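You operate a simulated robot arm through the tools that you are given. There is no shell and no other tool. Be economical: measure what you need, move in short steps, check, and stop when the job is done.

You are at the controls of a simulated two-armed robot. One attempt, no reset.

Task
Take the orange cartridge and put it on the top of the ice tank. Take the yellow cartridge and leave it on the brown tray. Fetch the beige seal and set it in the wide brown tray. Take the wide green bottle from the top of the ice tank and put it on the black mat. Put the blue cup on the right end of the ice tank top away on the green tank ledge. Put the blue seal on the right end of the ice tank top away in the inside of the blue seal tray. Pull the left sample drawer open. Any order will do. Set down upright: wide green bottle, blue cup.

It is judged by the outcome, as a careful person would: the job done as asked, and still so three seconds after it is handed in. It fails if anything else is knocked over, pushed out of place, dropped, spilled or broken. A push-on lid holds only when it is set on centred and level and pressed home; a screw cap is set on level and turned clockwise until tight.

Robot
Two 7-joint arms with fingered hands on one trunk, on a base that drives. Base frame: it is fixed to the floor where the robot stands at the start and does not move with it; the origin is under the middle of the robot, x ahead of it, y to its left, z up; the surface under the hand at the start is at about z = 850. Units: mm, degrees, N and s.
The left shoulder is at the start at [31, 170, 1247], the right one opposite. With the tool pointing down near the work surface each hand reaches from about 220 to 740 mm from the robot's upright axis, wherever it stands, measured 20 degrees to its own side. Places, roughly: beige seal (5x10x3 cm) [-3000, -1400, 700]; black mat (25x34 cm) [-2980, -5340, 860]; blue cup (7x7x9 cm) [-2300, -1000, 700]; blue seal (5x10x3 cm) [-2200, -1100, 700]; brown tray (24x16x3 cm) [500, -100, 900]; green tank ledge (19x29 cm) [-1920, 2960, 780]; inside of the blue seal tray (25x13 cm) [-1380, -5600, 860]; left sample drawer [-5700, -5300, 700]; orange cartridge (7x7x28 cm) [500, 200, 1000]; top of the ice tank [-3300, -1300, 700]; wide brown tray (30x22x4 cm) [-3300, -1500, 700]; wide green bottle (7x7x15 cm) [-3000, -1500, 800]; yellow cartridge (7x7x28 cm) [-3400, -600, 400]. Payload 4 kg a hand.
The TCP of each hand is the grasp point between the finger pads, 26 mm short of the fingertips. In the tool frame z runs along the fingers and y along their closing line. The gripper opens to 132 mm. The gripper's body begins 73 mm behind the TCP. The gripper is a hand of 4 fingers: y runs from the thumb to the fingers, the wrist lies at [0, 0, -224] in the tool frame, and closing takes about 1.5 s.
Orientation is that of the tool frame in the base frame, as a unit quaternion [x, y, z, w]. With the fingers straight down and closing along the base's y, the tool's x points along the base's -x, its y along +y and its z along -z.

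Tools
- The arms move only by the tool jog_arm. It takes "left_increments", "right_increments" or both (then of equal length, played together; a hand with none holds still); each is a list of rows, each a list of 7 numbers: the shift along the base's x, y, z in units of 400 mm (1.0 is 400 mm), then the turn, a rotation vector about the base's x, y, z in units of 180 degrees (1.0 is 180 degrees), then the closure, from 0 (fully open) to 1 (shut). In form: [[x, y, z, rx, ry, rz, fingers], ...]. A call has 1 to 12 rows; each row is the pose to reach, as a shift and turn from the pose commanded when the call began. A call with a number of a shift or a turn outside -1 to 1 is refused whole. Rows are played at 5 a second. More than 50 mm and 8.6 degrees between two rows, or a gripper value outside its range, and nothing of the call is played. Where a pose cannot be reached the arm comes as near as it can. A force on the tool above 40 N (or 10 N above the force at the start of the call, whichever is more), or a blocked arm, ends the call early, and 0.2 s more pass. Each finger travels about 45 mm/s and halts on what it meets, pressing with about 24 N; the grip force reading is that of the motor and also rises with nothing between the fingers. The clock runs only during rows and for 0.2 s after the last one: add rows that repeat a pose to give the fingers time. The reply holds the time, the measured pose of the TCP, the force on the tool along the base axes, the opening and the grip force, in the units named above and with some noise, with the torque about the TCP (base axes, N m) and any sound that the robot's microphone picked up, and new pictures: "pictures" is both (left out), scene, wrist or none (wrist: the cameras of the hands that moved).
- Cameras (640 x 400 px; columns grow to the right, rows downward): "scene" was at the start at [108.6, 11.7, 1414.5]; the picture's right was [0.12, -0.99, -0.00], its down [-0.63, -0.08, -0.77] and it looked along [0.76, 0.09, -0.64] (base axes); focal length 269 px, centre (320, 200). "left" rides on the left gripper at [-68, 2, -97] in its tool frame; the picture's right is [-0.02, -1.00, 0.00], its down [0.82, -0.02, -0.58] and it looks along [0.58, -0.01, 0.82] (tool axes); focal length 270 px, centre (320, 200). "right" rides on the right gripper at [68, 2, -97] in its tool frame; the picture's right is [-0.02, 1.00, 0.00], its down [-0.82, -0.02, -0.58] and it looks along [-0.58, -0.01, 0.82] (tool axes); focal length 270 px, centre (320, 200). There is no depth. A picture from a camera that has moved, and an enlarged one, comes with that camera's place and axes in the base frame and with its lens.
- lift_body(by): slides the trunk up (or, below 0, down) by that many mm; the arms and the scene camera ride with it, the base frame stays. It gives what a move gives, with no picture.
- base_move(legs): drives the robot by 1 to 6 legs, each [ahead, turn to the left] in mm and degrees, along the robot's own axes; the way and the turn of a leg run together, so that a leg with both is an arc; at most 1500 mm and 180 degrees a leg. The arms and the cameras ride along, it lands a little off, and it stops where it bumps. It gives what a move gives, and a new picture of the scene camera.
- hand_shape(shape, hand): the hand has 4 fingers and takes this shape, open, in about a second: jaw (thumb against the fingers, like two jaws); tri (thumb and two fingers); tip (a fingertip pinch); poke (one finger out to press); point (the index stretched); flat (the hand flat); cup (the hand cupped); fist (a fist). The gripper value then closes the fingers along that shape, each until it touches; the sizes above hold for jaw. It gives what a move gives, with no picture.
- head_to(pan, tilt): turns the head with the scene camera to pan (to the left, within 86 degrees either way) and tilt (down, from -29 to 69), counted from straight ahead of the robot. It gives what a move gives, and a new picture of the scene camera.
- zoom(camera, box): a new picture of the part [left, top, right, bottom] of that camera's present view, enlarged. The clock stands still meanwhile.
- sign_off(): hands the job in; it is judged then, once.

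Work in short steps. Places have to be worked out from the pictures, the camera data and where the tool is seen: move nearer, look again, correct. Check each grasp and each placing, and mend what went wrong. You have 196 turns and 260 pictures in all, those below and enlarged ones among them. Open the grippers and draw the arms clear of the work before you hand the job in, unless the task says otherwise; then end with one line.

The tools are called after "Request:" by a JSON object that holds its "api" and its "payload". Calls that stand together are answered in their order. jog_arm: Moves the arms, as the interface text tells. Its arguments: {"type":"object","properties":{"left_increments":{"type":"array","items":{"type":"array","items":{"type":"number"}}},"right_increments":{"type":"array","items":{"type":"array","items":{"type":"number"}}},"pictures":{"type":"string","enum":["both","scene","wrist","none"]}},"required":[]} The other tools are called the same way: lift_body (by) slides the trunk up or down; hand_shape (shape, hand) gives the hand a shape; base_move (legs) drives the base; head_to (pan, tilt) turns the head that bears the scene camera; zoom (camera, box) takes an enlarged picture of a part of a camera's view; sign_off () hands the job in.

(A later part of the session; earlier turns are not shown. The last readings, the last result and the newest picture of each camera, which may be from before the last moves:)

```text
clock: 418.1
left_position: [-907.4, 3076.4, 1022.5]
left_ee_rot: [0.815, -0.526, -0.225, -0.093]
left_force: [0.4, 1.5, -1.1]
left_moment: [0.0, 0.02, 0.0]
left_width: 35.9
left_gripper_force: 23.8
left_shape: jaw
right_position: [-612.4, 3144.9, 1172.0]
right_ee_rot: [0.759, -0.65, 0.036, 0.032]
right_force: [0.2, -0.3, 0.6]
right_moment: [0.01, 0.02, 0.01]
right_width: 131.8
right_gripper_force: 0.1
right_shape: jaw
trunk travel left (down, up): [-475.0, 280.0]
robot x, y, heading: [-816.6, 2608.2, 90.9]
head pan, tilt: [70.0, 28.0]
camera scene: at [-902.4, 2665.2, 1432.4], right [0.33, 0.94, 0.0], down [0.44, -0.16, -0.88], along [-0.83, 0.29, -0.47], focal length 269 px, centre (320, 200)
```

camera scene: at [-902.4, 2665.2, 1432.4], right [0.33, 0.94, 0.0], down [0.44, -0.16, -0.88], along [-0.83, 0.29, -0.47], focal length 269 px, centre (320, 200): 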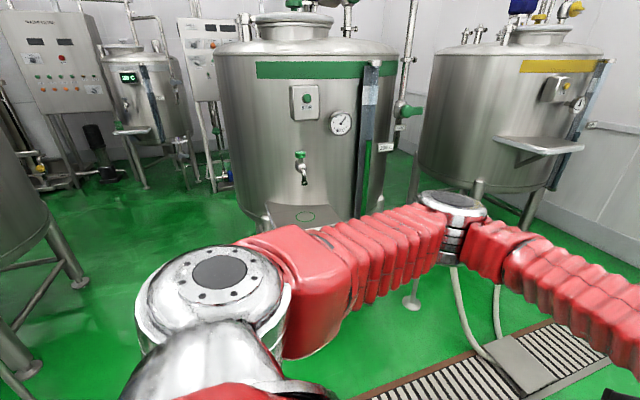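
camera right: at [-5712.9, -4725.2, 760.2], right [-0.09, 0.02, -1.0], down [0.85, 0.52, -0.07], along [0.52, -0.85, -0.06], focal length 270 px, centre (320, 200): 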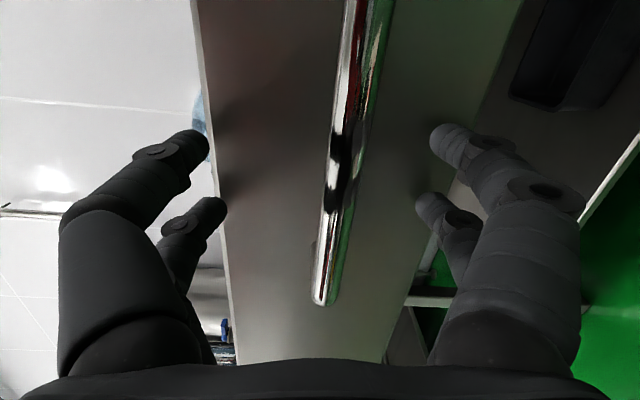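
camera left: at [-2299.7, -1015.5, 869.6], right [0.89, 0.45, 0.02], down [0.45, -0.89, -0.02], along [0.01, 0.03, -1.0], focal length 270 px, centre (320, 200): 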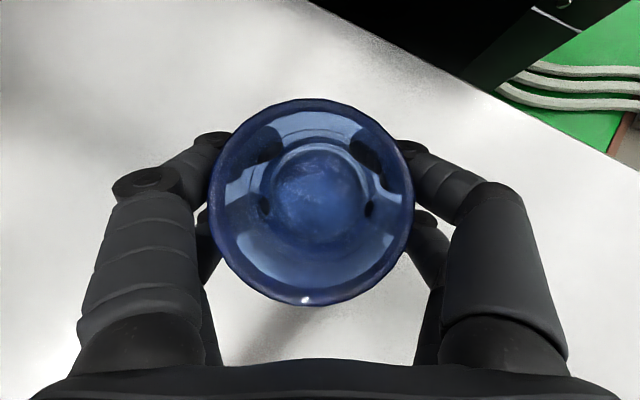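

The green-banded vessel's ledge is at (-1911,2944), with a tap above. I drive 330 mm on, turn west in two steps and approach.

Request:
{"api": "base_move", "payload": {"legs": [[330, 0], [0, 44]]}}

Request:
{"api": "base_move", "payload": {"legs": [[0, 44], [440, 0]]}}

Request:
{"api": "head_to", "payload": {"pan": 0, "tilt": 40}}

```text
clock: 422.9
left_position: [-1217.1, 3204.5, 1023.0]
left_ee_rot: [0.953, -0.18, -0.242, -0.002]
left_force: [-1.0, -0.1, -0.1]
left_moment: [0.04, -0.04, -0.03]
left_width: 35.5
left_gripper_force: 23.7
left_shape: jaw
right_position: [-1053.7, 3461.0, 1173.9]
right_ee_rot: [0.948, -0.315, 0.046, 0.014]
right_force: [-0.3, -1.1, 0.0]
right_moment: [0.07, -0.08, 0.02]
right_width: 132.2
right_gripper_force: 0.0
right_shape: jaw
trunk travel left (down, up): [-475.0, 280.0]
robot x, y, heading: [-788.8, 2970.9, 135.1]
head pan, tilt: [70.0, 28.0]
stopped in leg 2: the robot was blocked; the commanded pose is now the measured one
camera scene: at [-893.5, 2947.2, 1432.0], right [-0.43, 0.9, 0.0], down [0.43, 0.2, -0.88], along [-0.8, -0.37, -0.47], focal length 269 px, centre (320, 200)
```

scene: 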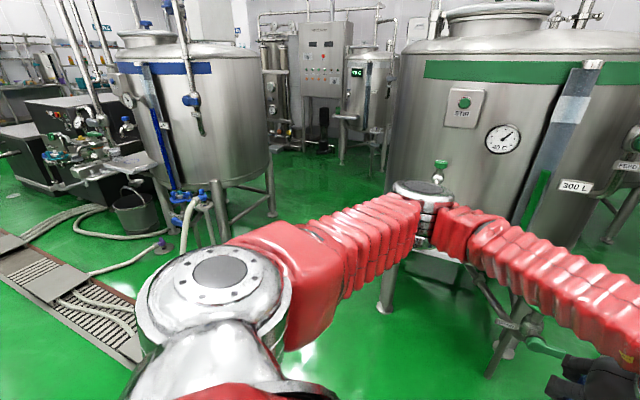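

```text
clock: 425.7
left_position: [-1264.5, 2851.7, 1023.3]
left_ee_rot: [0.953, 0.18, -0.227, 0.085]
left_force: [0.3, 0.2, -1.1]
left_moment: [0.08, 0.02, -0.04]
left_width: 35.4
left_gripper_force: 24.0
left_shape: jaw
right_position: [-1320.5, 3149.9, 1174.9]
right_ee_rot: [0.998, 0.049, 0.049, -0.005]
right_force: [-0.1, -0.8, -0.3]
right_moment: [0.12, -0.02, 0.02]
right_width: 132.0
right_gripper_force: 0.0
right_shape: jaw
trunk travel left (down, up): [-475.0, 280.0]
robot x, y, heading: [-792.4, 3018.2, 177.7]
head pan, tilt: [70.0, 28.0]
stopped in leg 1: the robot was blocked; the commanded pose is now the measured one
camera scene: at [-849.9, 2928.6, 1432.0], right [-0.92, 0.38, 0.0], down [0.18, 0.44, -0.88], along [-0.34, -0.81, -0.47], focal length 269 px, centre (320, 200)
```

scene: 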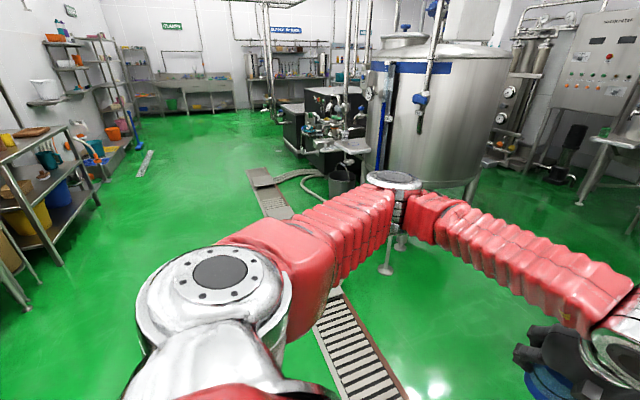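

```text
clock: 427.1
left_position: [-1264.5, 2857.5, 1024.5]
left_ee_rot: [0.954, 0.178, -0.227, 0.087]
left_force: [0.4, -0.9, 0.3]
left_moment: [0.01, -0.03, -0.02]
left_width: 35.4
left_gripper_force: 24.1
left_shape: jaw
right_position: [-1320.8, 3157.8, 1174.0]
right_ee_rot: [0.998, 0.049, 0.048, -0.002]
right_force: [0.5, 1.3, -0.6]
right_moment: [0.03, -0.02, 0.01]
right_width: 131.9
right_gripper_force: 0.1
right_shape: jaw
trunk travel left (down, up): [-475.0, 280.0]
robot x, y, heading: [-792.5, 3017.9, 177.5]
head pan, tilt: [0.0, 40.0]
camera scene: at [-900.4, 3023.1, 1413.9], right [0.04, 1.0, 0.0], down [0.64, -0.03, -0.77], along [-0.76, 0.03, -0.64], focal length 269 px, centre (320, 200)
```

scene: 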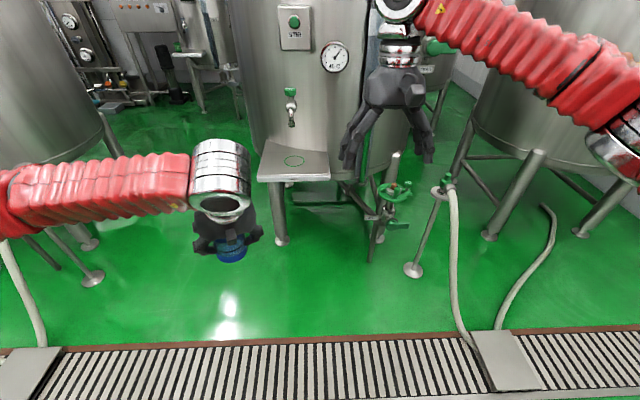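

The ledge spans x≈-1785…-1975, y≈2809…3099. I drive 440 mm closer, then set the cup upright (10° correction) in front of the ledge.

Request:
{"api": "base_move", "payload": {"legs": [[440, 0]]}}

Request:
{"api": "jog_arm", "payload": {"left_increments": [[-0.02, 0.03, -0.03, 0.0044, 0.028, 0, 1], [-0.04, 0.06, -0.06, 0.0087, 0.056, 0, 1], [-0.06, 0.09, -0.09, 0.0087, 0.056, 0, 1], [-0.08, 0.1, -0.12, 0.0087, 0.056, 0, 1], [-0.08, 0.1, -0.12, 0.0087, 0.056, 0, 1]], "pictures": "both"}}

```text
clock: 429.8
left_position: [-1708.3, 2875.7, 1024.1]
left_ee_rot: [0.953, 0.179, -0.228, 0.088]
left_force: [-0.1, -0.4, -0.7]
left_moment: [0.05, 0.0, 0.03]
left_width: 35.4
left_gripper_force: 23.7
left_shape: jaw
right_position: [-1764.2, 3174.8, 1173.2]
right_ee_rot: [0.998, 0.049, 0.049, -0.002]
right_force: [-0.2, 0.2, -0.6]
right_moment: [0.03, -0.03, -0.05]
right_width: 132.0
right_gripper_force: 0.0
right_shape: jaw
trunk travel left (down, up): [-475.0, 280.0]
robot x, y, heading: [-1233.5, 3037.6, 177.3]
head pan, tilt: [0.0, 40.0]
camera scene: at [-1343.5, 3041.5, 1413.8], right [0.04, 1.0, 0.0], down [0.64, -0.03, -0.76], along [-0.76, 0.03, -0.64], focal length 269 px, centre (320, 200)
```

scene: 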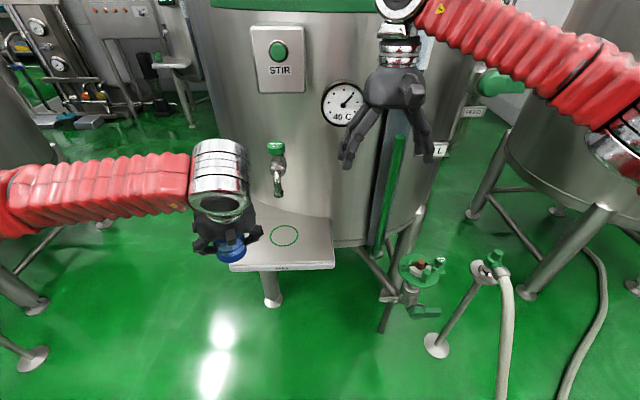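

```text
clock: 431.0
left_position: [-1740.0, 2914.6, 977.6]
left_ee_rot: [0.931, 0.19, -0.308, 0.059]
left_force: [-0.8, -0.5, -0.4]
left_moment: [-0.02, 0.0, -0.01]
left_width: 35.0
left_gripper_force: 23.8
left_shape: jaw
right_position: [-1762.0, 3175.5, 1174.9]
right_ee_rot: [0.998, 0.048, 0.047, -0.001]
right_force: [-0.2, 0.0, 0.4]
right_moment: [0.01, 0.01, 0.02]
right_width: 132.1
right_gripper_force: 0.0
right_shape: jaw
trunk travel left (down, up): [-475.0, 280.0]
robot x, y, heading: [-1234.5, 3034.9, 177.7]
head pan, tilt: [0.0, 40.0]
camera scene: at [-1342.2, 3041.5, 1413.9], right [0.04, 1.0, 0.0], down [0.64, -0.03, -0.77], along [-0.76, 0.03, -0.64], focal length 269 px, centre (320, 200)
camera left: at [-1736.8, 2913.3, 1094.2], right [-0.41, 0.91, 0.02], down [0.91, 0.41, -0.02], along [-0.03, 0.01, -1.0], focal length 270 px, centre (320, 200)
```

scene: 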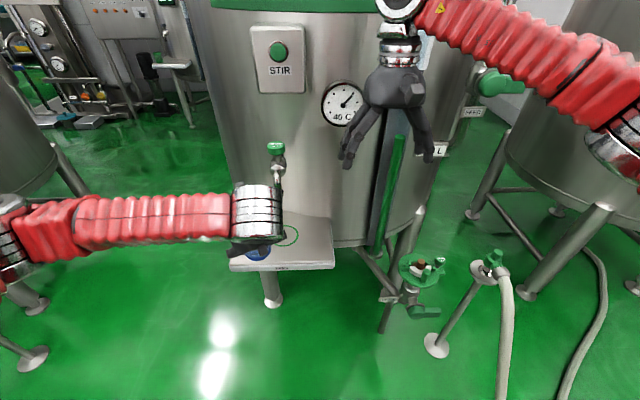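
left: 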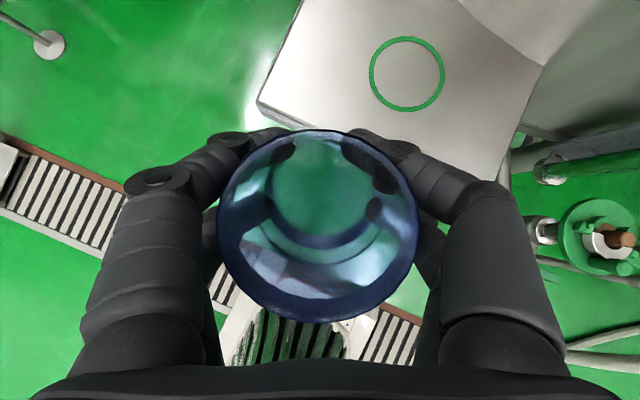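

The cup hangs upright; ledge front edge x≈-1815, ring mark at (-1925,2948). I move over (-1885,2905) and lower toward the ledge.

Request:
{"api": "jog_arm", "payload": {"left_increments": [[-0.1, -0.005, 0, 0, 0, 0, 1], [-0.2, -0.01, 0, 0, 0, 0, 1], [-0.3, -0.02, -0.02, 0, 0, 0, 1], [-0.3625, -0.025, -0.08, 0, 0, 0, 1], [-0.3625, -0.025, -0.18, 0, 0, 0, 1], [-0.3625, -0.025, -0.27, 0, 0, 0, 1], [-0.3625, -0.025, -0.31, 0, 0, 0, 1], [-0.3625, -0.025, -0.31, 0, 0, 0, 1]], "pictures": "both"}}

```text
clock: 432.8
left_position: [-1884.5, 2903.5, 854.0]
left_ee_rot: [0.931, 0.189, -0.308, 0.059]
left_force: [0.1, 0.6, -0.7]
left_moment: [0.0, 0.0, 0.01]
left_width: 35.2
left_gripper_force: 24.1
left_shape: jaw
right_position: [-1762.9, 3174.1, 1174.1]
right_ee_rot: [0.998, 0.048, 0.048, -0.002]
right_force: [0.0, 0.3, -1.2]
right_moment: [-0.01, 0.01, -0.01]
right_width: 132.3
right_gripper_force: 0.1
right_shape: jaw
trunk travel left (down, up): [-475.0, 280.0]
robot x, y, heading: [-1234.8, 3035.8, 177.8]
head pan, tilt: [0.0, 40.0]
camera scene: at [-1342.5, 3041.5, 1413.9], right [0.04, 1.0, 0.0], down [0.64, -0.03, -0.77], along [-0.76, 0.03, -0.64], focal length 269 px, centre (320, 200)
camera left: at [-1881.0, 2902.6, 970.7], right [-0.41, 0.91, 0.02], down [0.91, 0.41, -0.02], along [-0.03, 0.01, -1.0], focal length 270 px, centre (320, 200)
```

scene: 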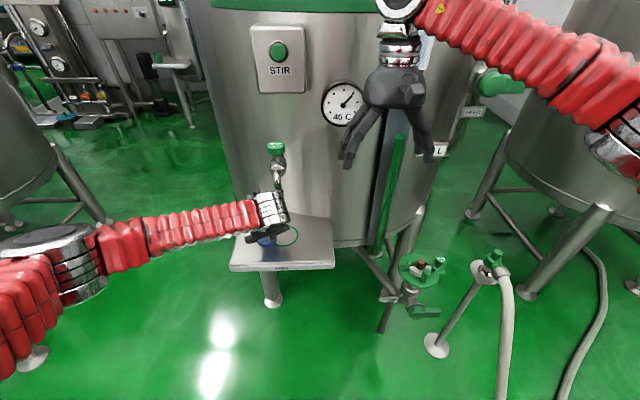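
left: 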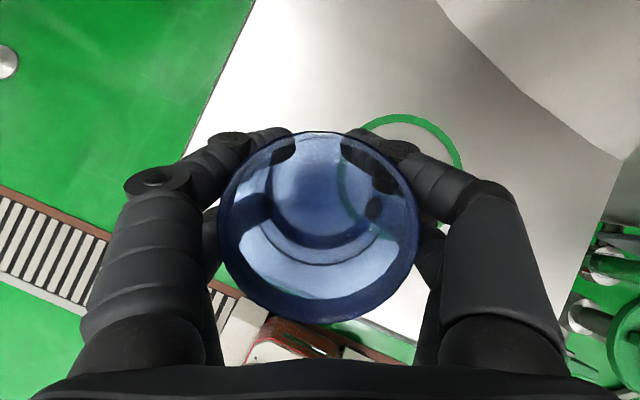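

Well inside the ledge. I lower in small steps to contact.

Request:
{"api": "jog_arm", "payload": {"left_increments": [[0, 0, -0.015, 0, 0, 0, 1], [0, 0, -0.03, 0, 0, 0, 1], [0, 0, -0.037, 0, 0, 0, 1], [0, 0, -0.044, 0, 0, 0, 1], [0, 0, -0.05, 0, 0, 0, 1], [0, 0, -0.056, 0, 0, 0, 1], [0, 0, -0.062, 0, 0, 0, 1], [0, 0, -0.068, 0, 0, 0, 1], [0, 0, -0.074, 0, 0, 0, 1], [0, 0, -0.08, 0, 0, 0, 1]], "pictures": "wrist"}}

```text
clock: 434.8
left_position: [-1887.6, 2904.7, 834.0]
left_ee_rot: [0.928, 0.191, -0.315, 0.057]
left_force: [5.0, -1.3, 16.9]
left_moment: [0.01, -0.59, -0.08]
left_width: 35.8
left_gripper_force: 24.3
left_shape: jaw
right_position: [-1762.1, 3175.0, 1174.4]
right_ee_rot: [0.998, 0.049, 0.048, -0.001]
right_force: [-0.7, -1.0, -0.1]
right_moment: [-0.04, -0.05, -0.01]
right_width: 132.0
right_gripper_force: 0.0
right_shape: jaw
trunk travel left (down, up): [-475.0, 280.0]
robot x, y, heading: [-1229.3, 3034.6, 177.4]
head pan, tilt: [0.0, 40.0]
stopped in row 9 (left hand): the force on the tool passed its limit at 41 N (the readings are from after the stop); the commanded pose is now the measured one
camera left: at [-1884.3, 2903.4, 951.2], right [-0.41, 0.91, 0.03], down [0.91, 0.41, -0.04], along [-0.05, 0.01, -1.0], focal length 270 px, centre (320, 200)
```

left: 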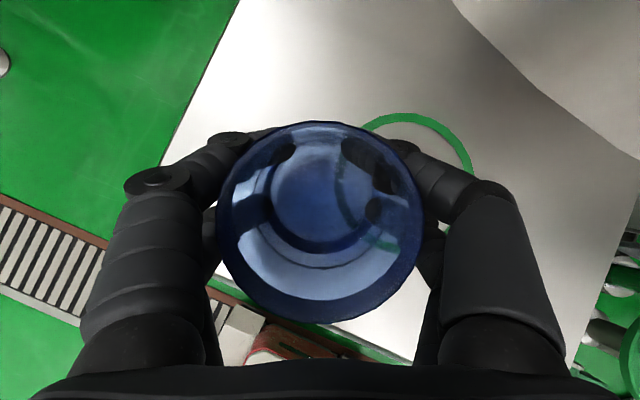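

The cup stands on the ledge. I open slowly, then withdraw back along the tilted axis.

Request:
{"api": "jog_arm", "payload": {"left_increments": [[0, 0, 0.003, 0, 0, 0, 0.9], [0, 0, 0.003, 0, 0, 0, 0.7], [0, 0, 0.003, 0, 0, 0, 0.5], [0, 0, 0.003, 0, 0, 0, 0.3], [0, 0, 0.003, 0, 0, 0, 0.1], [0, 0, 0.003, 0, 0, 0, 0], [0.04, 0.016, 0.06, 0, 0, 0, 0], [0.09, 0.036, 0.13, 0, 0, 0, 0], [0.14, 0.056, 0.2, 0, 0, 0, 0], [0.21, 0.08, 0.28, 0, 0, 0, 0], [0.29, 0.1, 0.35, 0, 0, 0, 0]], "pictures": "both"}}

```text
clock: 437.2
left_position: [-1772.8, 2944.3, 972.2]
left_ee_rot: [0.929, 0.19, -0.314, 0.057]
left_force: [1.1, 0.2, 0.0]
left_moment: [0.0, 0.0, 0.0]
left_width: 132.1
left_gripper_force: 0.1
left_shape: jaw
right_position: [-1762.9, 3175.2, 1176.5]
right_ee_rot: [0.998, 0.049, 0.048, -0.001]
right_force: [1.1, 0.1, 0.4]
right_moment: [-0.03, 0.0, 0.02]
right_width: 132.1
right_gripper_force: 0.2
right_shape: jaw
trunk travel left (down, up): [-475.0, 280.0]
robot x, y, heading: [-1232.5, 3036.5, 177.6]
head pan, tilt: [0.0, 40.0]
camera scene: at [-1341.8, 3041.6, 1413.9], right [0.04, 1.0, 0.0], down [0.64, -0.03, -0.77], along [-0.77, 0.03, -0.64], focal length 269 px, centre (320, 200)
camera left: at [-1768.3, 2942.9, 1089.7], right [-0.41, 0.91, 0.03], down [0.91, 0.41, -0.03], along [-0.04, 0.01, -1.0], focal length 270 px, centre (320, 200)
```

scene: 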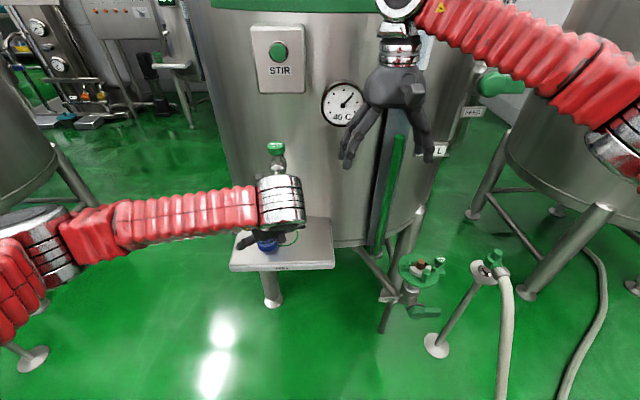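
left: 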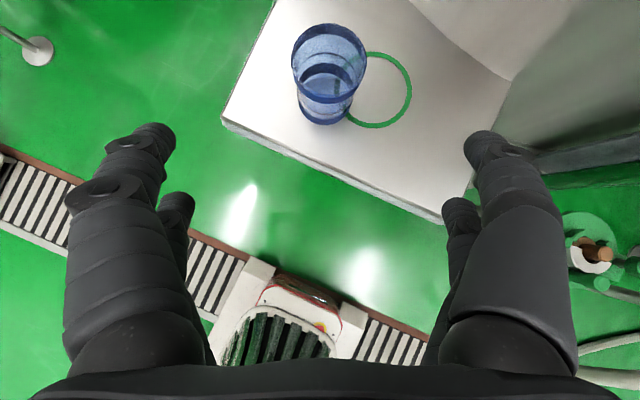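

The cup stands upright on the ledge. Now for the yellow cartridge behind the ice tank: I draw the left hand in, back off, and look south-west between the vessels for a way.

Request:
{"api": "base_move", "payload": {"legs": [[-350, 0], [0, 40]]}}

Request:
{"api": "head_to", "payload": {"pan": -10, "tilt": 15}}

```text
clock: 441.5
left_position: [-1238.4, 2605.8, 971.5]
left_ee_rot: [0.809, 0.493, -0.276, 0.16]
left_force: [-0.2, -0.2, 0.3]
left_moment: [0.0, -0.02, -0.02]
left_width: 132.0
left_gripper_force: 0.1
left_shape: jaw
right_position: [-1378.5, 2790.4, 1174.9]
right_ee_rot: [0.923, 0.383, 0.046, -0.018]
right_force: [-0.1, 0.0, -0.3]
right_moment: [-0.03, 0.01, 0.0]
right_width: 131.9
right_gripper_force: 0.1
right_shape: jaw
trunk travel left (down, up): [-475.0, 280.0]
robot x, y, heading: [-903.6, 3051.5, -143.2]
head pan, tilt: [0.0, 40.0]
camera scene: at [-993.2, 2988.8, 1413.8], right [-0.6, 0.8, 0.0], down [0.51, 0.39, -0.77], along [-0.61, -0.46, -0.64], focal length 269 px, centre (320, 200)
```

scene: 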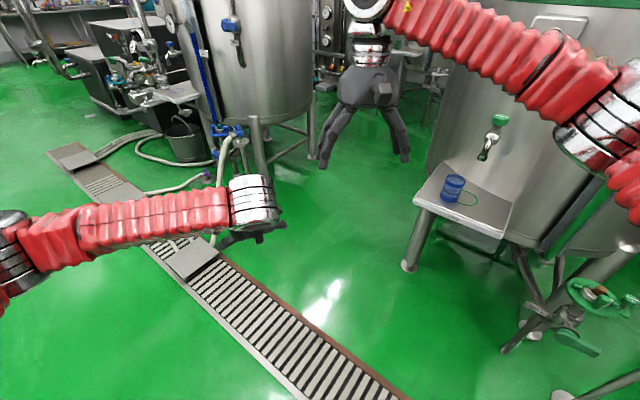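

```text
clock: 442.4
left_position: [-1239.9, 2606.0, 974.1]
left_ee_rot: [0.81, 0.492, -0.277, 0.16]
left_force: [0.0, 0.0, -0.3]
left_moment: [0.02, -0.03, -0.02]
left_width: 132.0
left_gripper_force: 0.2
left_shape: jaw
right_position: [-1378.0, 2792.1, 1175.0]
right_ee_rot: [0.922, 0.383, 0.045, -0.018]
right_force: [0.3, -0.3, -0.6]
right_moment: [0.03, -0.03, 0.02]
right_width: 132.0
right_gripper_force: 0.1
right_shape: jaw
trunk travel left (down, up): [-475.0, 280.0]
robot x, y, heading: [-902.1, 3055.0, -142.9]
head pan, tilt: [-10.0, 15.0]
camera scene: at [-1008.8, 2997.9, 1453.3], right [-0.46, 0.89, 0.0], down [0.23, 0.12, -0.97], along [-0.86, -0.44, -0.26], focal length 269 px, centre (320, 200)
```

scene: 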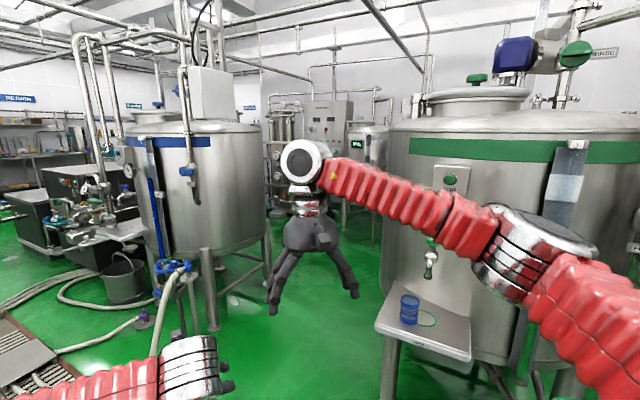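

There is a gap ~1 m wide between the blue and green vessels (y≈1570…2630) leading west. I straighten and draw in both hands, then drive to its mouth.

Request:
{"api": "jog_arm", "payload": {"left_increments": [[0.04, 0.03, 0.07, 0.0363, -0.0198, 0, 0], [0.08, 0.06, 0.14, 0.0726, -0.0397, 0, 0], [0.12, 0.09, 0.21, 0.1089, -0.0595, 0, 0], [0.16, 0.12, 0.28, 0.1452, -0.0794, 0, 0], [0.2, 0.15, 0.35, 0.1815, -0.0992, 0, 0], [0.2, 0.15, 0.4, 0.1815, -0.0992, 0, 0]], "right_increments": [[0.03, 0.02, 0, 0, 0, 0, 0], [0.06, 0.04, 0, 0, 0, 0, 0], [0.09, 0.06, 0, 0, 0, 0, 0], [0.12, 0.08, 0, 0, 0, 0, 0], [0.15, 0.1, 0, 0, 0, 0, 0], [0.18, 0.12, 0, 0, 0, 0, 0]], "pictures": "none"}}

Request:
{"api": "base_move", "payload": {"legs": [[0, 18], [1100, 0], [0, -25]]}}

Request:
{"api": "base_move", "payload": {"legs": [[0, -32]]}}

```text
clock: 443.8
left_position: [-1157.4, 2666.1, 1133.9]
left_ee_rot: [0.854, 0.52, 0.002, -0.001]
left_force: [-0.6, -0.8, -1.6]
left_moment: [0.0, 0.0, -0.03]
left_width: 131.9
left_gripper_force: 0.1
left_shape: jaw
right_position: [-1306.4, 2839.3, 1177.0]
right_ee_rot: [0.923, 0.383, 0.044, -0.018]
right_force: [-0.5, -0.1, 0.4]
right_moment: [0.01, 0.03, 0.01]
right_width: 131.7
right_gripper_force: 0.1
right_shape: jaw
trunk travel left (down, up): [-475.0, 280.0]
robot x, y, heading: [-903.7, 3052.5, -143.0]
head pan, tilt: [-10.0, 15.0]
```

```text
clock: 452.0
left_position: [-1818.6, 1804.9, 1132.7]
left_ee_rot: [0.883, 0.469, 0.001, 0.001]
left_force: [-0.6, 0.1, -0.5]
left_moment: [0.01, -0.03, 0.01]
left_width: 131.8
left_gripper_force: 0.0
left_shape: jaw
right_position: [-1945.1, 1995.5, 1176.0]
right_ee_rot: [0.943, 0.329, 0.046, -0.015]
right_force: [-0.4, -1.0, 0.3]
right_moment: [-0.03, -0.05, 0.0]
right_width: 132.1
right_gripper_force: 0.0
right_shape: jaw
trunk travel left (down, up): [-475.0, 280.0]
robot x, y, heading: [-1514.2, 2138.1, -149.4]
head pan, tilt: [-10.0, 15.0]
camera scene: at [-1618.3, 2096.6, 1453.4], right [-0.35, 0.94, 0.0], down [0.24, 0.09, -0.97], along [-0.9, -0.34, -0.26], focal length 269 px, centre (320, 200)
```

scene: 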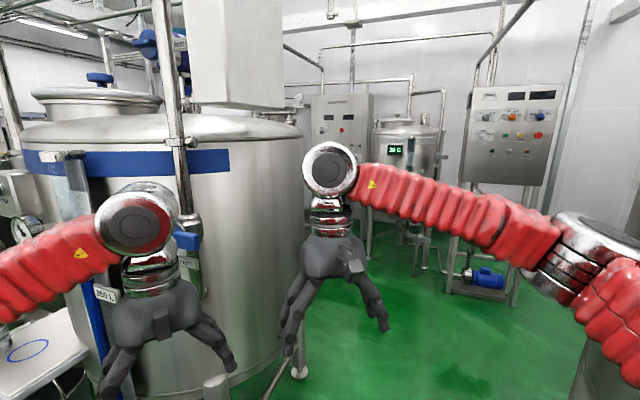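

```text
clock: 454.1
left_position: [-1948.5, 2021.1, 1133.9]
left_ee_rot: [0.978, 0.207, 0.0, 0.001]
left_force: [0.3, -0.4, -0.2]
left_moment: [0.01, -0.01, 0.01]
left_width: 131.9
left_gripper_force: 0.1
left_shape: jaw
right_position: [-1956.2, 2250.1, 1176.1]
right_ee_rot: [0.997, 0.056, 0.048, -0.002]
right_force: [-0.1, -0.9, 0.2]
right_moment: [0.0, -0.02, -0.02]
right_width: 132.1
right_gripper_force: 0.0
right_shape: jaw
trunk travel left (down, up): [-475.0, 280.0]
robot x, y, heading: [-1509.6, 2107.5, 178.8]
head pan, tilt: [-10.0, 15.0]
camera scene: at [-1627.2, 2127.1, 1453.3], right [0.2, 0.98, 0.0], down [0.26, -0.05, -0.97], along [-0.95, 0.19, -0.26], focal length 269 px, centre (320, 200)
```

scene: 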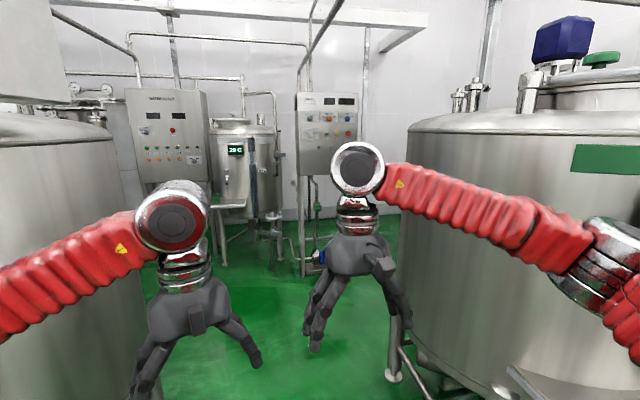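

Facing west, the gap is ~0.93 m, centred about y≈2210. I raise the trunk fully so that the elbows pass above the vessel rims, and drive through slightly northward.

Request:
{"api": "lift_body", "payload": {"by": 278}}

Request:
{"api": "base_move", "payload": {"legs": [[0, -5], [900, 0]]}}

```text
clock: 456.9
left_position: [-1948.7, 2022.0, 1412.7]
left_ee_rot: [0.978, 0.207, 0.0, 0.0]
left_force: [0.1, 0.5, 0.1]
left_moment: [-0.02, 0.0, 0.01]
left_width: 132.1
left_gripper_force: 0.0
left_shape: jaw
right_position: [-1954.3, 2249.5, 1455.2]
right_ee_rot: [0.997, 0.054, 0.049, -0.002]
right_force: [-0.4, -0.5, 0.1]
right_moment: [0.01, 0.04, 0.03]
right_width: 131.8
right_gripper_force: 0.1
right_shape: jaw
trunk travel left (down, up): [-753.0, 2.0]
robot x, y, heading: [-1509.0, 2103.1, 178.7]
head pan, tilt: [-10.0, 15.0]
```

```text
clock: 462.2
left_position: [-2837.6, 2185.5, 1412.5]
left_ee_rot: [0.989, 0.148, -0.001, -0.002]
left_force: [0.7, -0.4, -1.2]
left_moment: [0.01, 0.01, -0.02]
left_width: 132.3
left_gripper_force: 0.1
left_shape: jaw
right_position: [-2815.6, 2412.6, 1456.0]
right_ee_rot: [0.999, -0.003, 0.048, 0.001]
right_force: [-0.6, -1.0, 0.5]
right_moment: [0.0, 0.0, 0.0]
right_width: 132.1
right_gripper_force: 0.0
right_shape: jaw
trunk travel left (down, up): [-753.0, 2.0]
robot x, y, heading: [-2391.2, 2217.2, 171.8]
head pan, tilt: [-10.0, 15.0]
camera scene: at [-2491.2, 2248.2, 1732.0], right [0.31, 0.95, 0.0], down [0.25, -0.08, -0.97], along [-0.92, 0.3, -0.26], focal length 269 px, centre (320, 200)
```

scene: 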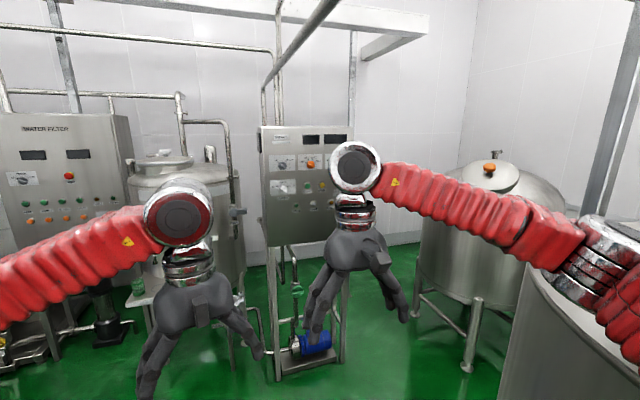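

Through the gap. I go on 750 mm, then curve left to face south down the alley behind the tanks.

Request:
{"api": "base_move", "payload": {"legs": [[750, 0], [0, 44]]}}

Request:
{"api": "base_move", "payload": {"legs": [[330, 0], [0, 44]]}}

Request:
{"api": "head_to", "payload": {"pan": 0, "tilt": 25}}

```text
clock: 468.6
left_position: [-3439.1, 1991.2, 1412.8]
left_ee_rot: [0.863, 0.506, 0.0, 0.001]
left_force: [0.1, 0.9, 0.5]
left_moment: [0.01, -0.01, -0.01]
left_width: 131.9
left_gripper_force: 0.1
left_shape: jaw
right_position: [-3580.1, 2168.3, 1455.1]
right_ee_rot: [0.929, 0.367, 0.046, -0.016]
right_force: [-0.2, 0.1, 0.0]
right_moment: [0.02, 0.02, 0.0]
right_width: 132.2
right_gripper_force: 0.0
right_shape: jaw
trunk travel left (down, up): [-753.0, 2.0]
robot x, y, heading: [-3163.4, 2363.1, -144.6]
head pan, tilt: [-10.0, 15.0]
camera scene: at [-3256.3, 2311.4, 1731.8], right [-0.43, 0.9, 0.0], down [0.23, 0.11, -0.97], along [-0.87, -0.41, -0.26], focal length 269 px, centre (320, 200)
```

scene: 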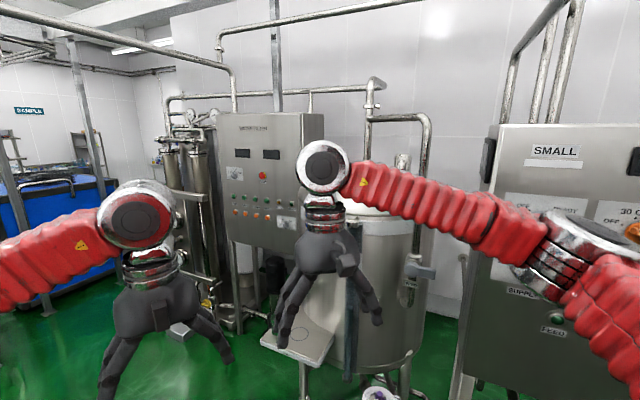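

```text
clock: 473.1
left_position: [-3371.8, 1704.4, 1413.4]
left_ee_rot: [0.608, 0.794, 0.001, 0.0]
left_force: [0.0, 0.1, 0.6]
left_moment: [0.04, 0.01, -0.01]
left_width: 131.9
left_gripper_force: 0.0
left_shape: jaw
right_position: [-3599.0, 1732.9, 1456.7]
right_ee_rot: [0.72, 0.692, 0.036, -0.033]
right_force: [-0.3, -0.3, -0.6]
right_moment: [0.02, 0.01, 0.02]
right_width: 131.9
right_gripper_force: 0.0
right_shape: jaw
trunk travel left (down, up): [-753.0, 2.0]
robot x, y, heading: [-3476.2, 2172.7, -100.2]
head pan, tilt: [-10.0, 15.0]
camera scene: at [-3512.2, 2070.5, 1731.8], right [-0.94, 0.35, 0.0], down [0.09, 0.24, -0.97], along [-0.33, -0.91, -0.26], focal length 269 px, centre (320, 200)
```

scene: 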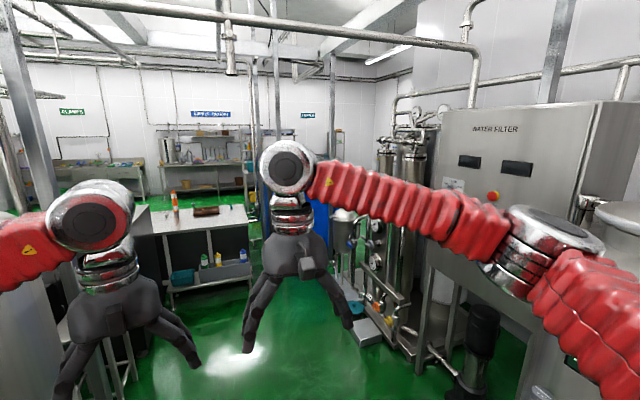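

```text
clock: 473.8
left_position: [-3368.0, 1705.9, 1411.9]
left_ee_rot: [0.607, 0.794, 0.0, -0.003]
left_force: [1.2, -0.3, -0.4]
left_moment: [0.04, 0.03, -0.01]
left_width: 132.2
left_gripper_force: 0.1
left_shape: jaw
right_position: [-3594.0, 1733.4, 1457.8]
right_ee_rot: [0.72, 0.692, 0.034, -0.035]
right_force: [0.5, 1.0, 0.2]
right_moment: [-0.05, 0.06, 0.03]
right_width: 131.9
right_gripper_force: 0.1
right_shape: jaw
trunk travel left (down, up): [-753.0, 2.0]
robot x, y, heading: [-3476.0, 2167.3, -100.0]
head pan, tilt: [0.0, 25.0]
camera scene: at [-3489.5, 2067.3, 1715.7], right [-0.98, 0.18, 0.0], down [0.07, 0.42, -0.91], along [-0.16, -0.89, -0.42], focal length 269 px, centre (320, 200)
```

scene: 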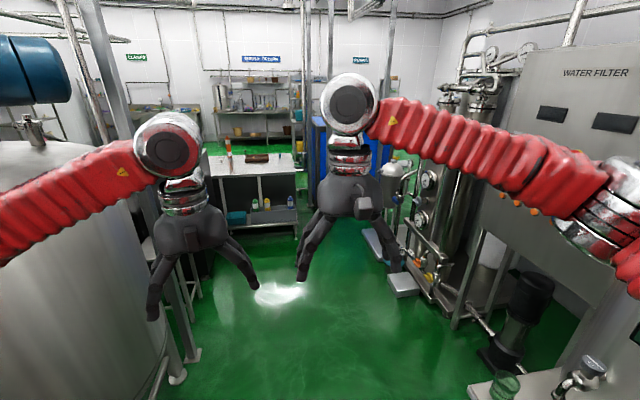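

The alley is clear, and the ice tank's north side has an open lower shelf. I straighten to -90° and drive 1.75 m south.

Request:
{"api": "base_move", "payload": {"legs": [[0, 11], [900, 0], [850, 0]]}}

Request:
{"api": "head_to", "payload": {"pan": 5, "tilt": 40}}

```text
clock: 483.5
left_position: [-3286.5, 3.6, 1414.1]
left_ee_rot: [0.532, 0.847, -0.001, 0.0]
left_force: [-0.3, -0.2, 0.5]
left_moment: [0.02, 0.02, 0.05]
left_width: 131.9
left_gripper_force: 0.0
left_shape: jaw
right_position: [-3513.6, -9.1, 1457.0]
right_ee_rot: [0.656, 0.753, 0.032, -0.037]
right_force: [0.2, 0.1, 0.8]
right_moment: [0.03, 0.04, 0.04]
right_width: 132.2
right_gripper_force: 0.0
right_shape: jaw
trunk travel left (down, up): [-753.0, 2.0]
robot x, y, heading: [-3472.4, 437.5, -89.7]
head pan, tilt: [0.0, 25.0]
camera scene: at [-3472.9, 337.1, 1715.7], right [-1.0, -0.01, 0.0], down [0.0, 0.42, -0.91], along [0.01, -0.91, -0.42], focal length 269 px, centre (320, 200)
```

scene: 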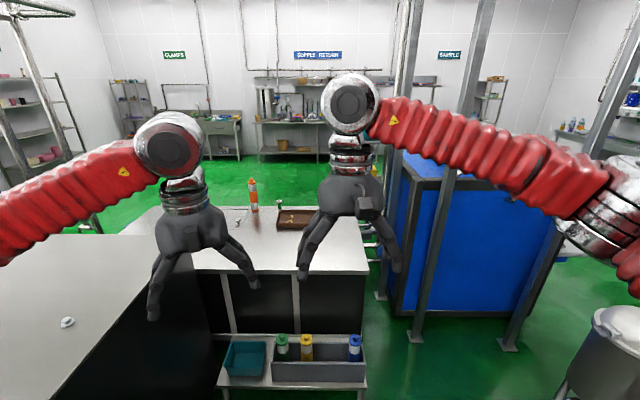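

```text
clock: 484.3
left_position: [-3287.0, 2.0, 1415.0]
left_ee_rot: [0.533, 0.846, 0.0, 0.001]
left_force: [-0.6, 0.3, -0.2]
left_moment: [0.0, 0.0, -0.03]
left_width: 131.9
left_gripper_force: 0.0
left_shape: jaw
right_position: [-3514.0, -11.2, 1458.2]
right_ee_rot: [0.655, 0.754, 0.032, -0.036]
right_force: [0.6, 0.0, -1.0]
right_moment: [-0.01, 0.02, -0.02]
right_width: 132.0
right_gripper_force: 0.1
right_shape: jaw
trunk travel left (down, up): [-753.0, 2.0]
robot x, y, heading: [-3475.1, 439.5, -89.7]
head pan, tilt: [5.0, 40.0]
camera scene: at [-3465.5, 344.0, 1692.4], right [-1.0, -0.09, 0.0], down [-0.06, 0.64, -0.77], along [0.07, -0.76, -0.64], focal length 269 px, centre (320, 200)
```

scene: 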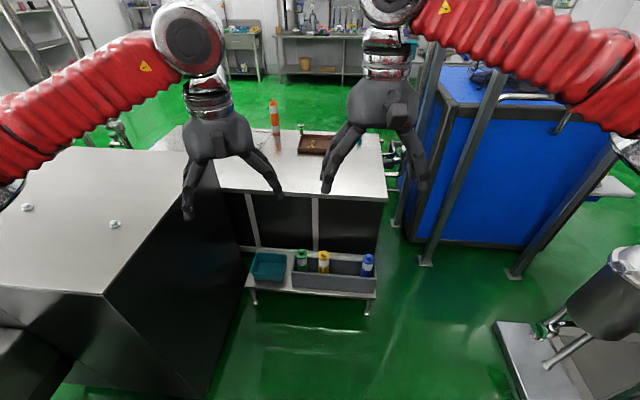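

Three cartridges stand in a bin on a low shelf here: green, yellow, blue. Yellow is at about (-3397,-590), top z≈540. I drive 580 mm closer and lower the trunk 620 mm.

Request:
{"api": "base_move", "payload": {"legs": [[575, 0]]}}

Request:
{"api": "lift_body", "payload": {"by": -600}}

Request:
{"api": "jog_arm", "payload": {"left_increments": [[-0.05, 0.02, 0, 0, 0, 0, 0], [-0.1, 0.04, 0, 0, 0, 0, 0], [-0.15, 0.05, 0, 0, 0, 0, 0], [-0.15, 0.05, 0, 0, 0, 0, 0]], "pictures": "both"}}

```text
clock: 487.7
left_position: [-3282.1, -585.0, 1413.6]
left_ee_rot: [0.533, 0.846, 0.0, 0.0]
left_force: [0.3, 0.7, -0.3]
left_moment: [-0.02, -0.01, 0.02]
left_width: 131.8
left_gripper_force: 0.0
left_shape: jaw
right_position: [-3510.0, -599.8, 1457.6]
right_ee_rot: [0.654, 0.755, 0.031, -0.035]
right_force: [-0.3, -0.5, 0.2]
right_moment: [0.01, -0.01, 0.0]
right_width: 132.3
right_gripper_force: 0.1
right_shape: jaw
trunk travel left (down, up): [-753.0, 2.0]
robot x, y, heading: [-3466.0, -146.8, -89.3]
head pan, tilt: [5.0, 40.0]
camera scene: at [-3461.6, -243.2, 1692.3], right [-1.0, -0.09, 0.0], down [-0.06, 0.64, -0.77], along [0.07, -0.76, -0.64], focal length 269 px, centre (320, 200)
```

scene: 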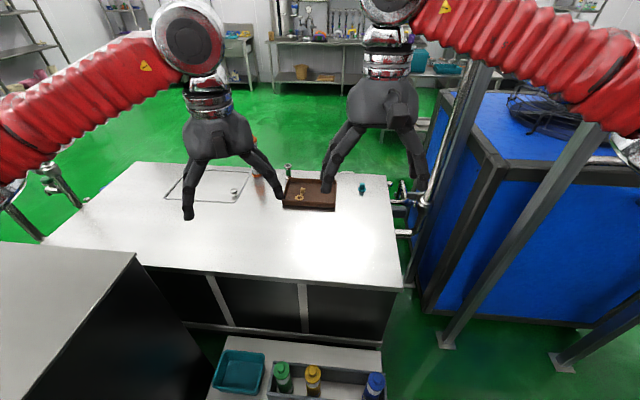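

```text
refused: -600 is not a number from -400 to 400
```

```text
clock: 488.7
left_position: [-3341.5, -562.7, 1414.1]
left_ee_rot: [0.533, 0.846, 0.0, -0.001]
left_force: [0.7, 0.7, -0.6]
left_moment: [-0.03, 0.02, -0.01]
left_width: 132.1
left_gripper_force: 0.0
left_shape: jaw
right_position: [-3508.8, -598.6, 1458.4]
right_ee_rot: [0.655, 0.754, 0.033, -0.035]
right_force: [2.1, -0.6, 0.2]
right_moment: [0.0, 0.01, -0.01]
right_width: 132.0
right_gripper_force: 0.0
right_shape: jaw
trunk travel left (down, up): [-753.0, 2.0]
robot x, y, heading: [-3467.0, -147.1, -89.5]
head pan, tilt: [5.0, 40.0]
camera scene: at [-3461.0, -242.7, 1692.4], right [-1.0, -0.09, 0.0], down [-0.06, 0.64, -0.77], along [0.07, -0.76, -0.64], focal length 269 px, centre (320, 200)
camera left: at [-3310.1, -624.3, 1509.5], right [-0.89, -0.46, 0.0], down [-0.37, 0.73, 0.58], along [-0.26, 0.51, -0.82], focal length 270 px, centre (320, 200)
```

scene: 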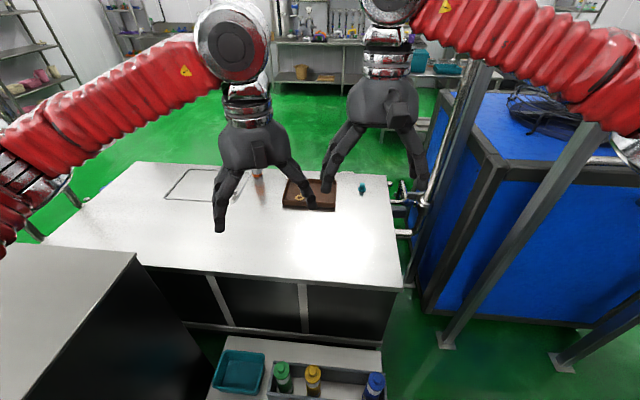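
left: 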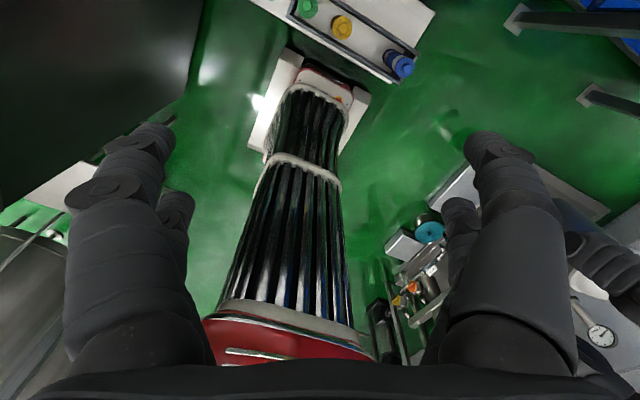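

I lower the trunk in two steps and bring the left hand over the yellow cap at about (-3392,-616).

Request:
{"api": "lift_body", "payload": {"by": -400}}

Request:
{"api": "lift_body", "payload": {"by": -200}}

Request:
{"api": "jog_arm", "payload": {"left_increments": [[-0.06, -0.06, -0.05, 0, 0, 0, 0], [-0.128, -0.132, -0.1, 0, 0, 0, 0], [-0.128, -0.132, -0.2, 0, 0, 0, 0], [-0.128, -0.132, -0.3, 0, 0, 0, 0], [-0.128, -0.132, -0.38, 0, 0, 0, 0], [-0.128, -0.132, -0.38, 0, 0, 0, 0]], "pictures": "wrist"}}

```text
clock: 492.5
left_position: [-3343.3, -564.2, 1014.7]
left_ee_rot: [0.533, 0.846, 0.0, 0.001]
left_force: [0.0, -1.4, -0.6]
left_moment: [-0.03, -0.01, -0.01]
left_width: 132.1
left_gripper_force: 0.0
left_shape: jaw
right_position: [-3510.5, -598.6, 1058.0]
right_ee_rot: [0.654, 0.755, 0.032, -0.036]
right_force: [0.1, 0.2, 1.5]
right_moment: [-0.03, 0.02, -0.03]
right_width: 132.3
right_gripper_force: 0.1
right_shape: jaw
trunk travel left (down, up): [-353.0, 402.0]
robot x, y, heading: [-3467.9, -147.8, -89.9]
head pan, tilt: [5.0, 40.0]
```

```text
clock: 494.7
left_position: [-3341.1, -563.9, 814.6]
left_ee_rot: [0.533, 0.846, -0.001, 0.001]
left_force: [0.4, -0.7, 0.1]
left_moment: [-0.01, -0.04, 0.02]
left_width: 131.7
left_gripper_force: 0.1
left_shape: jaw
right_position: [-3510.3, -597.3, 859.5]
right_ee_rot: [0.655, 0.754, 0.031, -0.035]
right_force: [-0.5, -0.4, 0.6]
right_moment: [-0.01, 0.02, 0.02]
right_width: 131.8
right_gripper_force: 0.0
right_shape: jaw
trunk travel left (down, up): [-153.0, 602.0]
robot x, y, heading: [-3467.8, -145.6, -89.7]
head pan, tilt: [5.0, 40.0]
```

```text
clock: 496.1
left_position: [-3393.1, -617.1, 663.6]
left_ee_rot: [0.533, 0.846, 0.0, 0.0]
left_force: [-0.6, 0.1, -0.4]
left_moment: [-0.02, -0.03, 0.01]
left_width: 131.8
left_gripper_force: 0.0
left_shape: jaw
right_position: [-3510.1, -597.8, 857.3]
right_ee_rot: [0.654, 0.755, 0.032, -0.035]
right_force: [-0.1, 0.8, 0.9]
right_moment: [0.0, 0.01, 0.0]
right_width: 131.9
right_gripper_force: 0.1
right_shape: jaw
trunk travel left (down, up): [-153.0, 602.0]
robot x, y, heading: [-3466.6, -152.5, -89.3]
head pan, tilt: [5.0, 40.0]
camera left: at [-3362.1, -678.9, 757.9], right [-0.89, -0.46, 0.0], down [-0.37, 0.73, 0.58], along [-0.26, 0.51, -0.82], focal length 270 px, centre (320, 200)
```

left: 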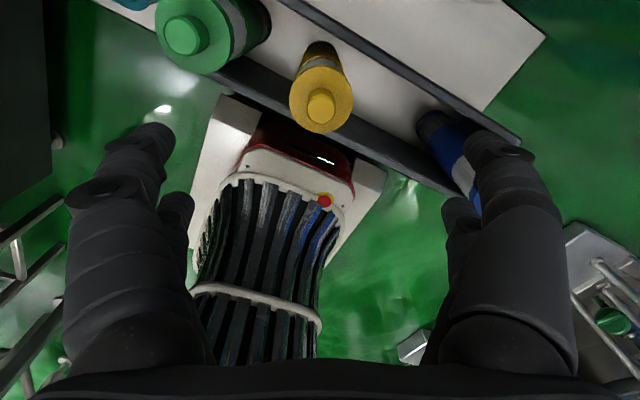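

The yellow cap is at about (-3397,-611), with green and blue neighbours ~120 mm away. I lower with slightly narrowed fingers to z≈470 and look.

Request:
{"api": "jog_arm", "payload": {"left_increments": [[-0.008, 0.012, -0.1, 0, 0, 0, 0.15], [-0.01, 0.015, -0.2, 0, 0, 0, 0.2], [-0.01, 0.015, -0.3, 0, 0, 0, 0.2], [-0.01, 0.015, -0.4, 0, 0, 0, 0.2], [-0.01, 0.015, -0.48, 0, 0, 0, 0.2], [-0.01, 0.015, -0.48, 0, 0, 0, 0.2]], "pictures": "both"}}

```text
clock: 497.5
left_position: [-3398.0, -611.0, 469.5]
left_ee_rot: [0.533, 0.846, 0.0, 0.0]
left_force: [0.2, -0.4, -0.2]
left_moment: [-0.01, -0.02, -0.01]
left_width: 106.0
left_gripper_force: 0.0
left_shape: jaw
right_position: [-3510.4, -598.0, 857.3]
right_ee_rot: [0.655, 0.754, 0.031, -0.035]
right_force: [-0.4, 0.1, 1.5]
right_moment: [-0.01, -0.01, -0.02]
right_width: 131.8
right_gripper_force: 0.1
right_shape: jaw
trunk travel left (down, up): [-153.0, 602.0]
robot x, y, heading: [-3471.0, -150.0, -89.7]
head pan, tilt: [5.0, 40.0]
camera scene: at [-3460.8, -362.8, 1083.2], right [-1.0, -0.09, 0.0], down [-0.06, 0.64, -0.77], along [0.07, -0.76, -0.64], focal length 269 px, centre (320, 200)
camera left: at [-3367.2, -672.3, 564.2], right [-0.89, -0.45, 0.0], down [-0.37, 0.73, 0.58], along [-0.26, 0.51, -0.82], focal length 270 px, centre (320, 200)
```

scene: 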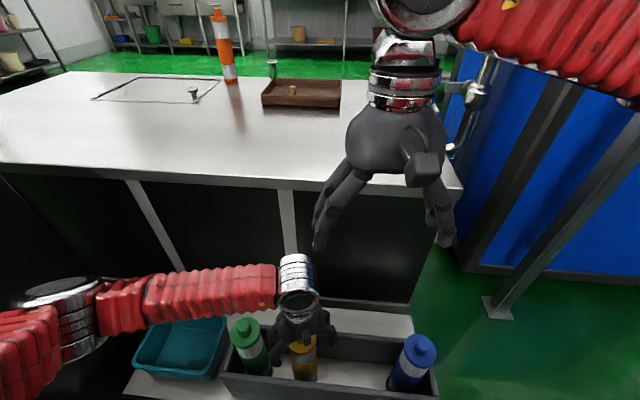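
left: 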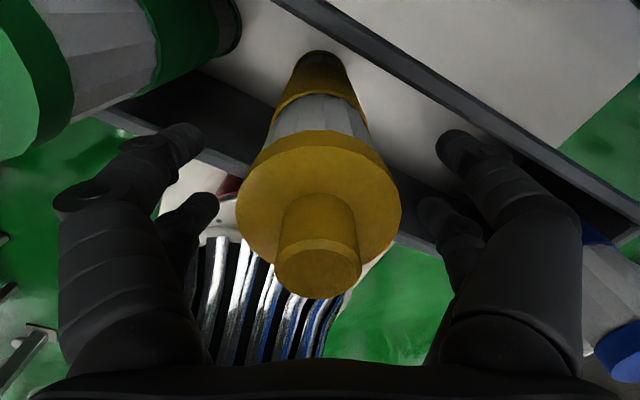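

Well centred; the knob's top is at z≈506. I lower 28 mm and close.

Request:
{"api": "jog_arm", "payload": {"left_increments": [[0, 0, -0.04, 0, 0, 0, 0.2], [0, 0, -0.07, 0, 0, 0, 0.2], [0, 0, -0.07, 0, 0, 0, 0.5], [0, 0, -0.07, 0, 0, 0, 0.8], [0, 0, -0.07, 0, 0, 0, 1], [0, 0, -0.07, 0, 0, 0, 1], [0, 0, -0.07, 0, 0, 0, 1], [0, 0, -0.07, 0, 0, 0, 1], [0, 0, 0.03, 0, 0, 0, 1], [0, 0, 0.13, 0, 0, 0, 1], [0, 0, 0.23, 0, 0, 0, 1], [0, 0, 0.33, 0, 0, 0, 1]], "pictures": "both"}}

```text
clock: 500.1
left_position: [-3398.9, -608.2, 603.0]
left_ee_rot: [0.532, 0.847, 0.002, 0.001]
left_force: [0.0, 0.3, -1.0]
left_moment: [-0.02, -0.02, -0.02]
left_width: 45.5
left_gripper_force: 24.1
left_shape: jaw
right_position: [-3511.5, -599.7, 858.4]
right_ee_rot: [0.655, 0.754, 0.031, -0.036]
right_force: [-6.2, 0.5, 4.6]
right_moment: [-0.06, -0.16, -0.03]
right_width: 131.5
right_gripper_force: 0.1
right_shape: jaw
trunk travel left (down, up): [-153.0, 602.0]
robot x, y, heading: [-3465.3, -149.1, -89.4]
head pan, tilt: [5.0, 40.0]
camera scene: at [-3460.8, -362.7, 1083.2], right [-1.0, -0.09, 0.0], down [-0.06, 0.64, -0.77], along [0.07, -0.76, -0.64], focal length 269 px, centre (320, 200)
camera left: at [-3368.7, -669.4, 697.6], right [-0.89, -0.46, 0.0], down [-0.37, 0.73, 0.58], along [-0.26, 0.51, -0.82], focal length 270 px, centre (320, 200)
```

scene: 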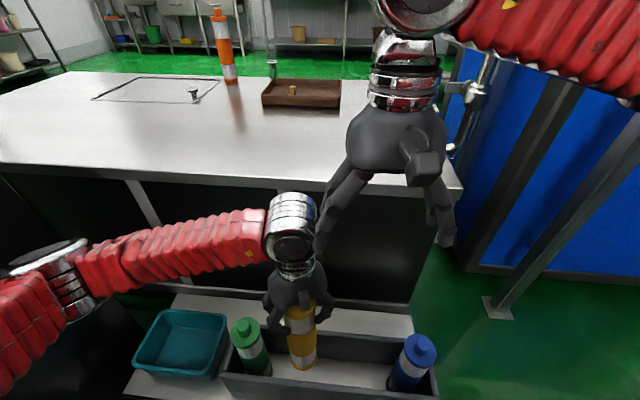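
left: 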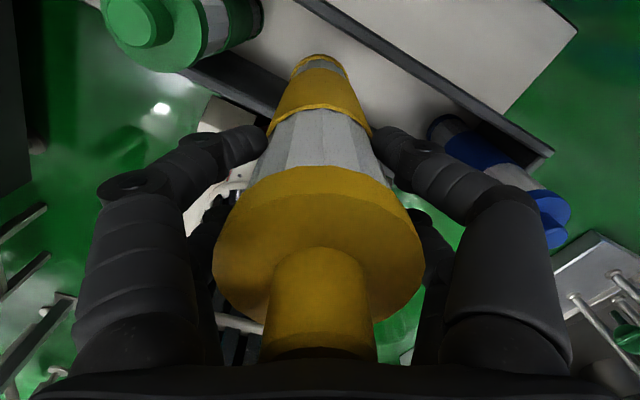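

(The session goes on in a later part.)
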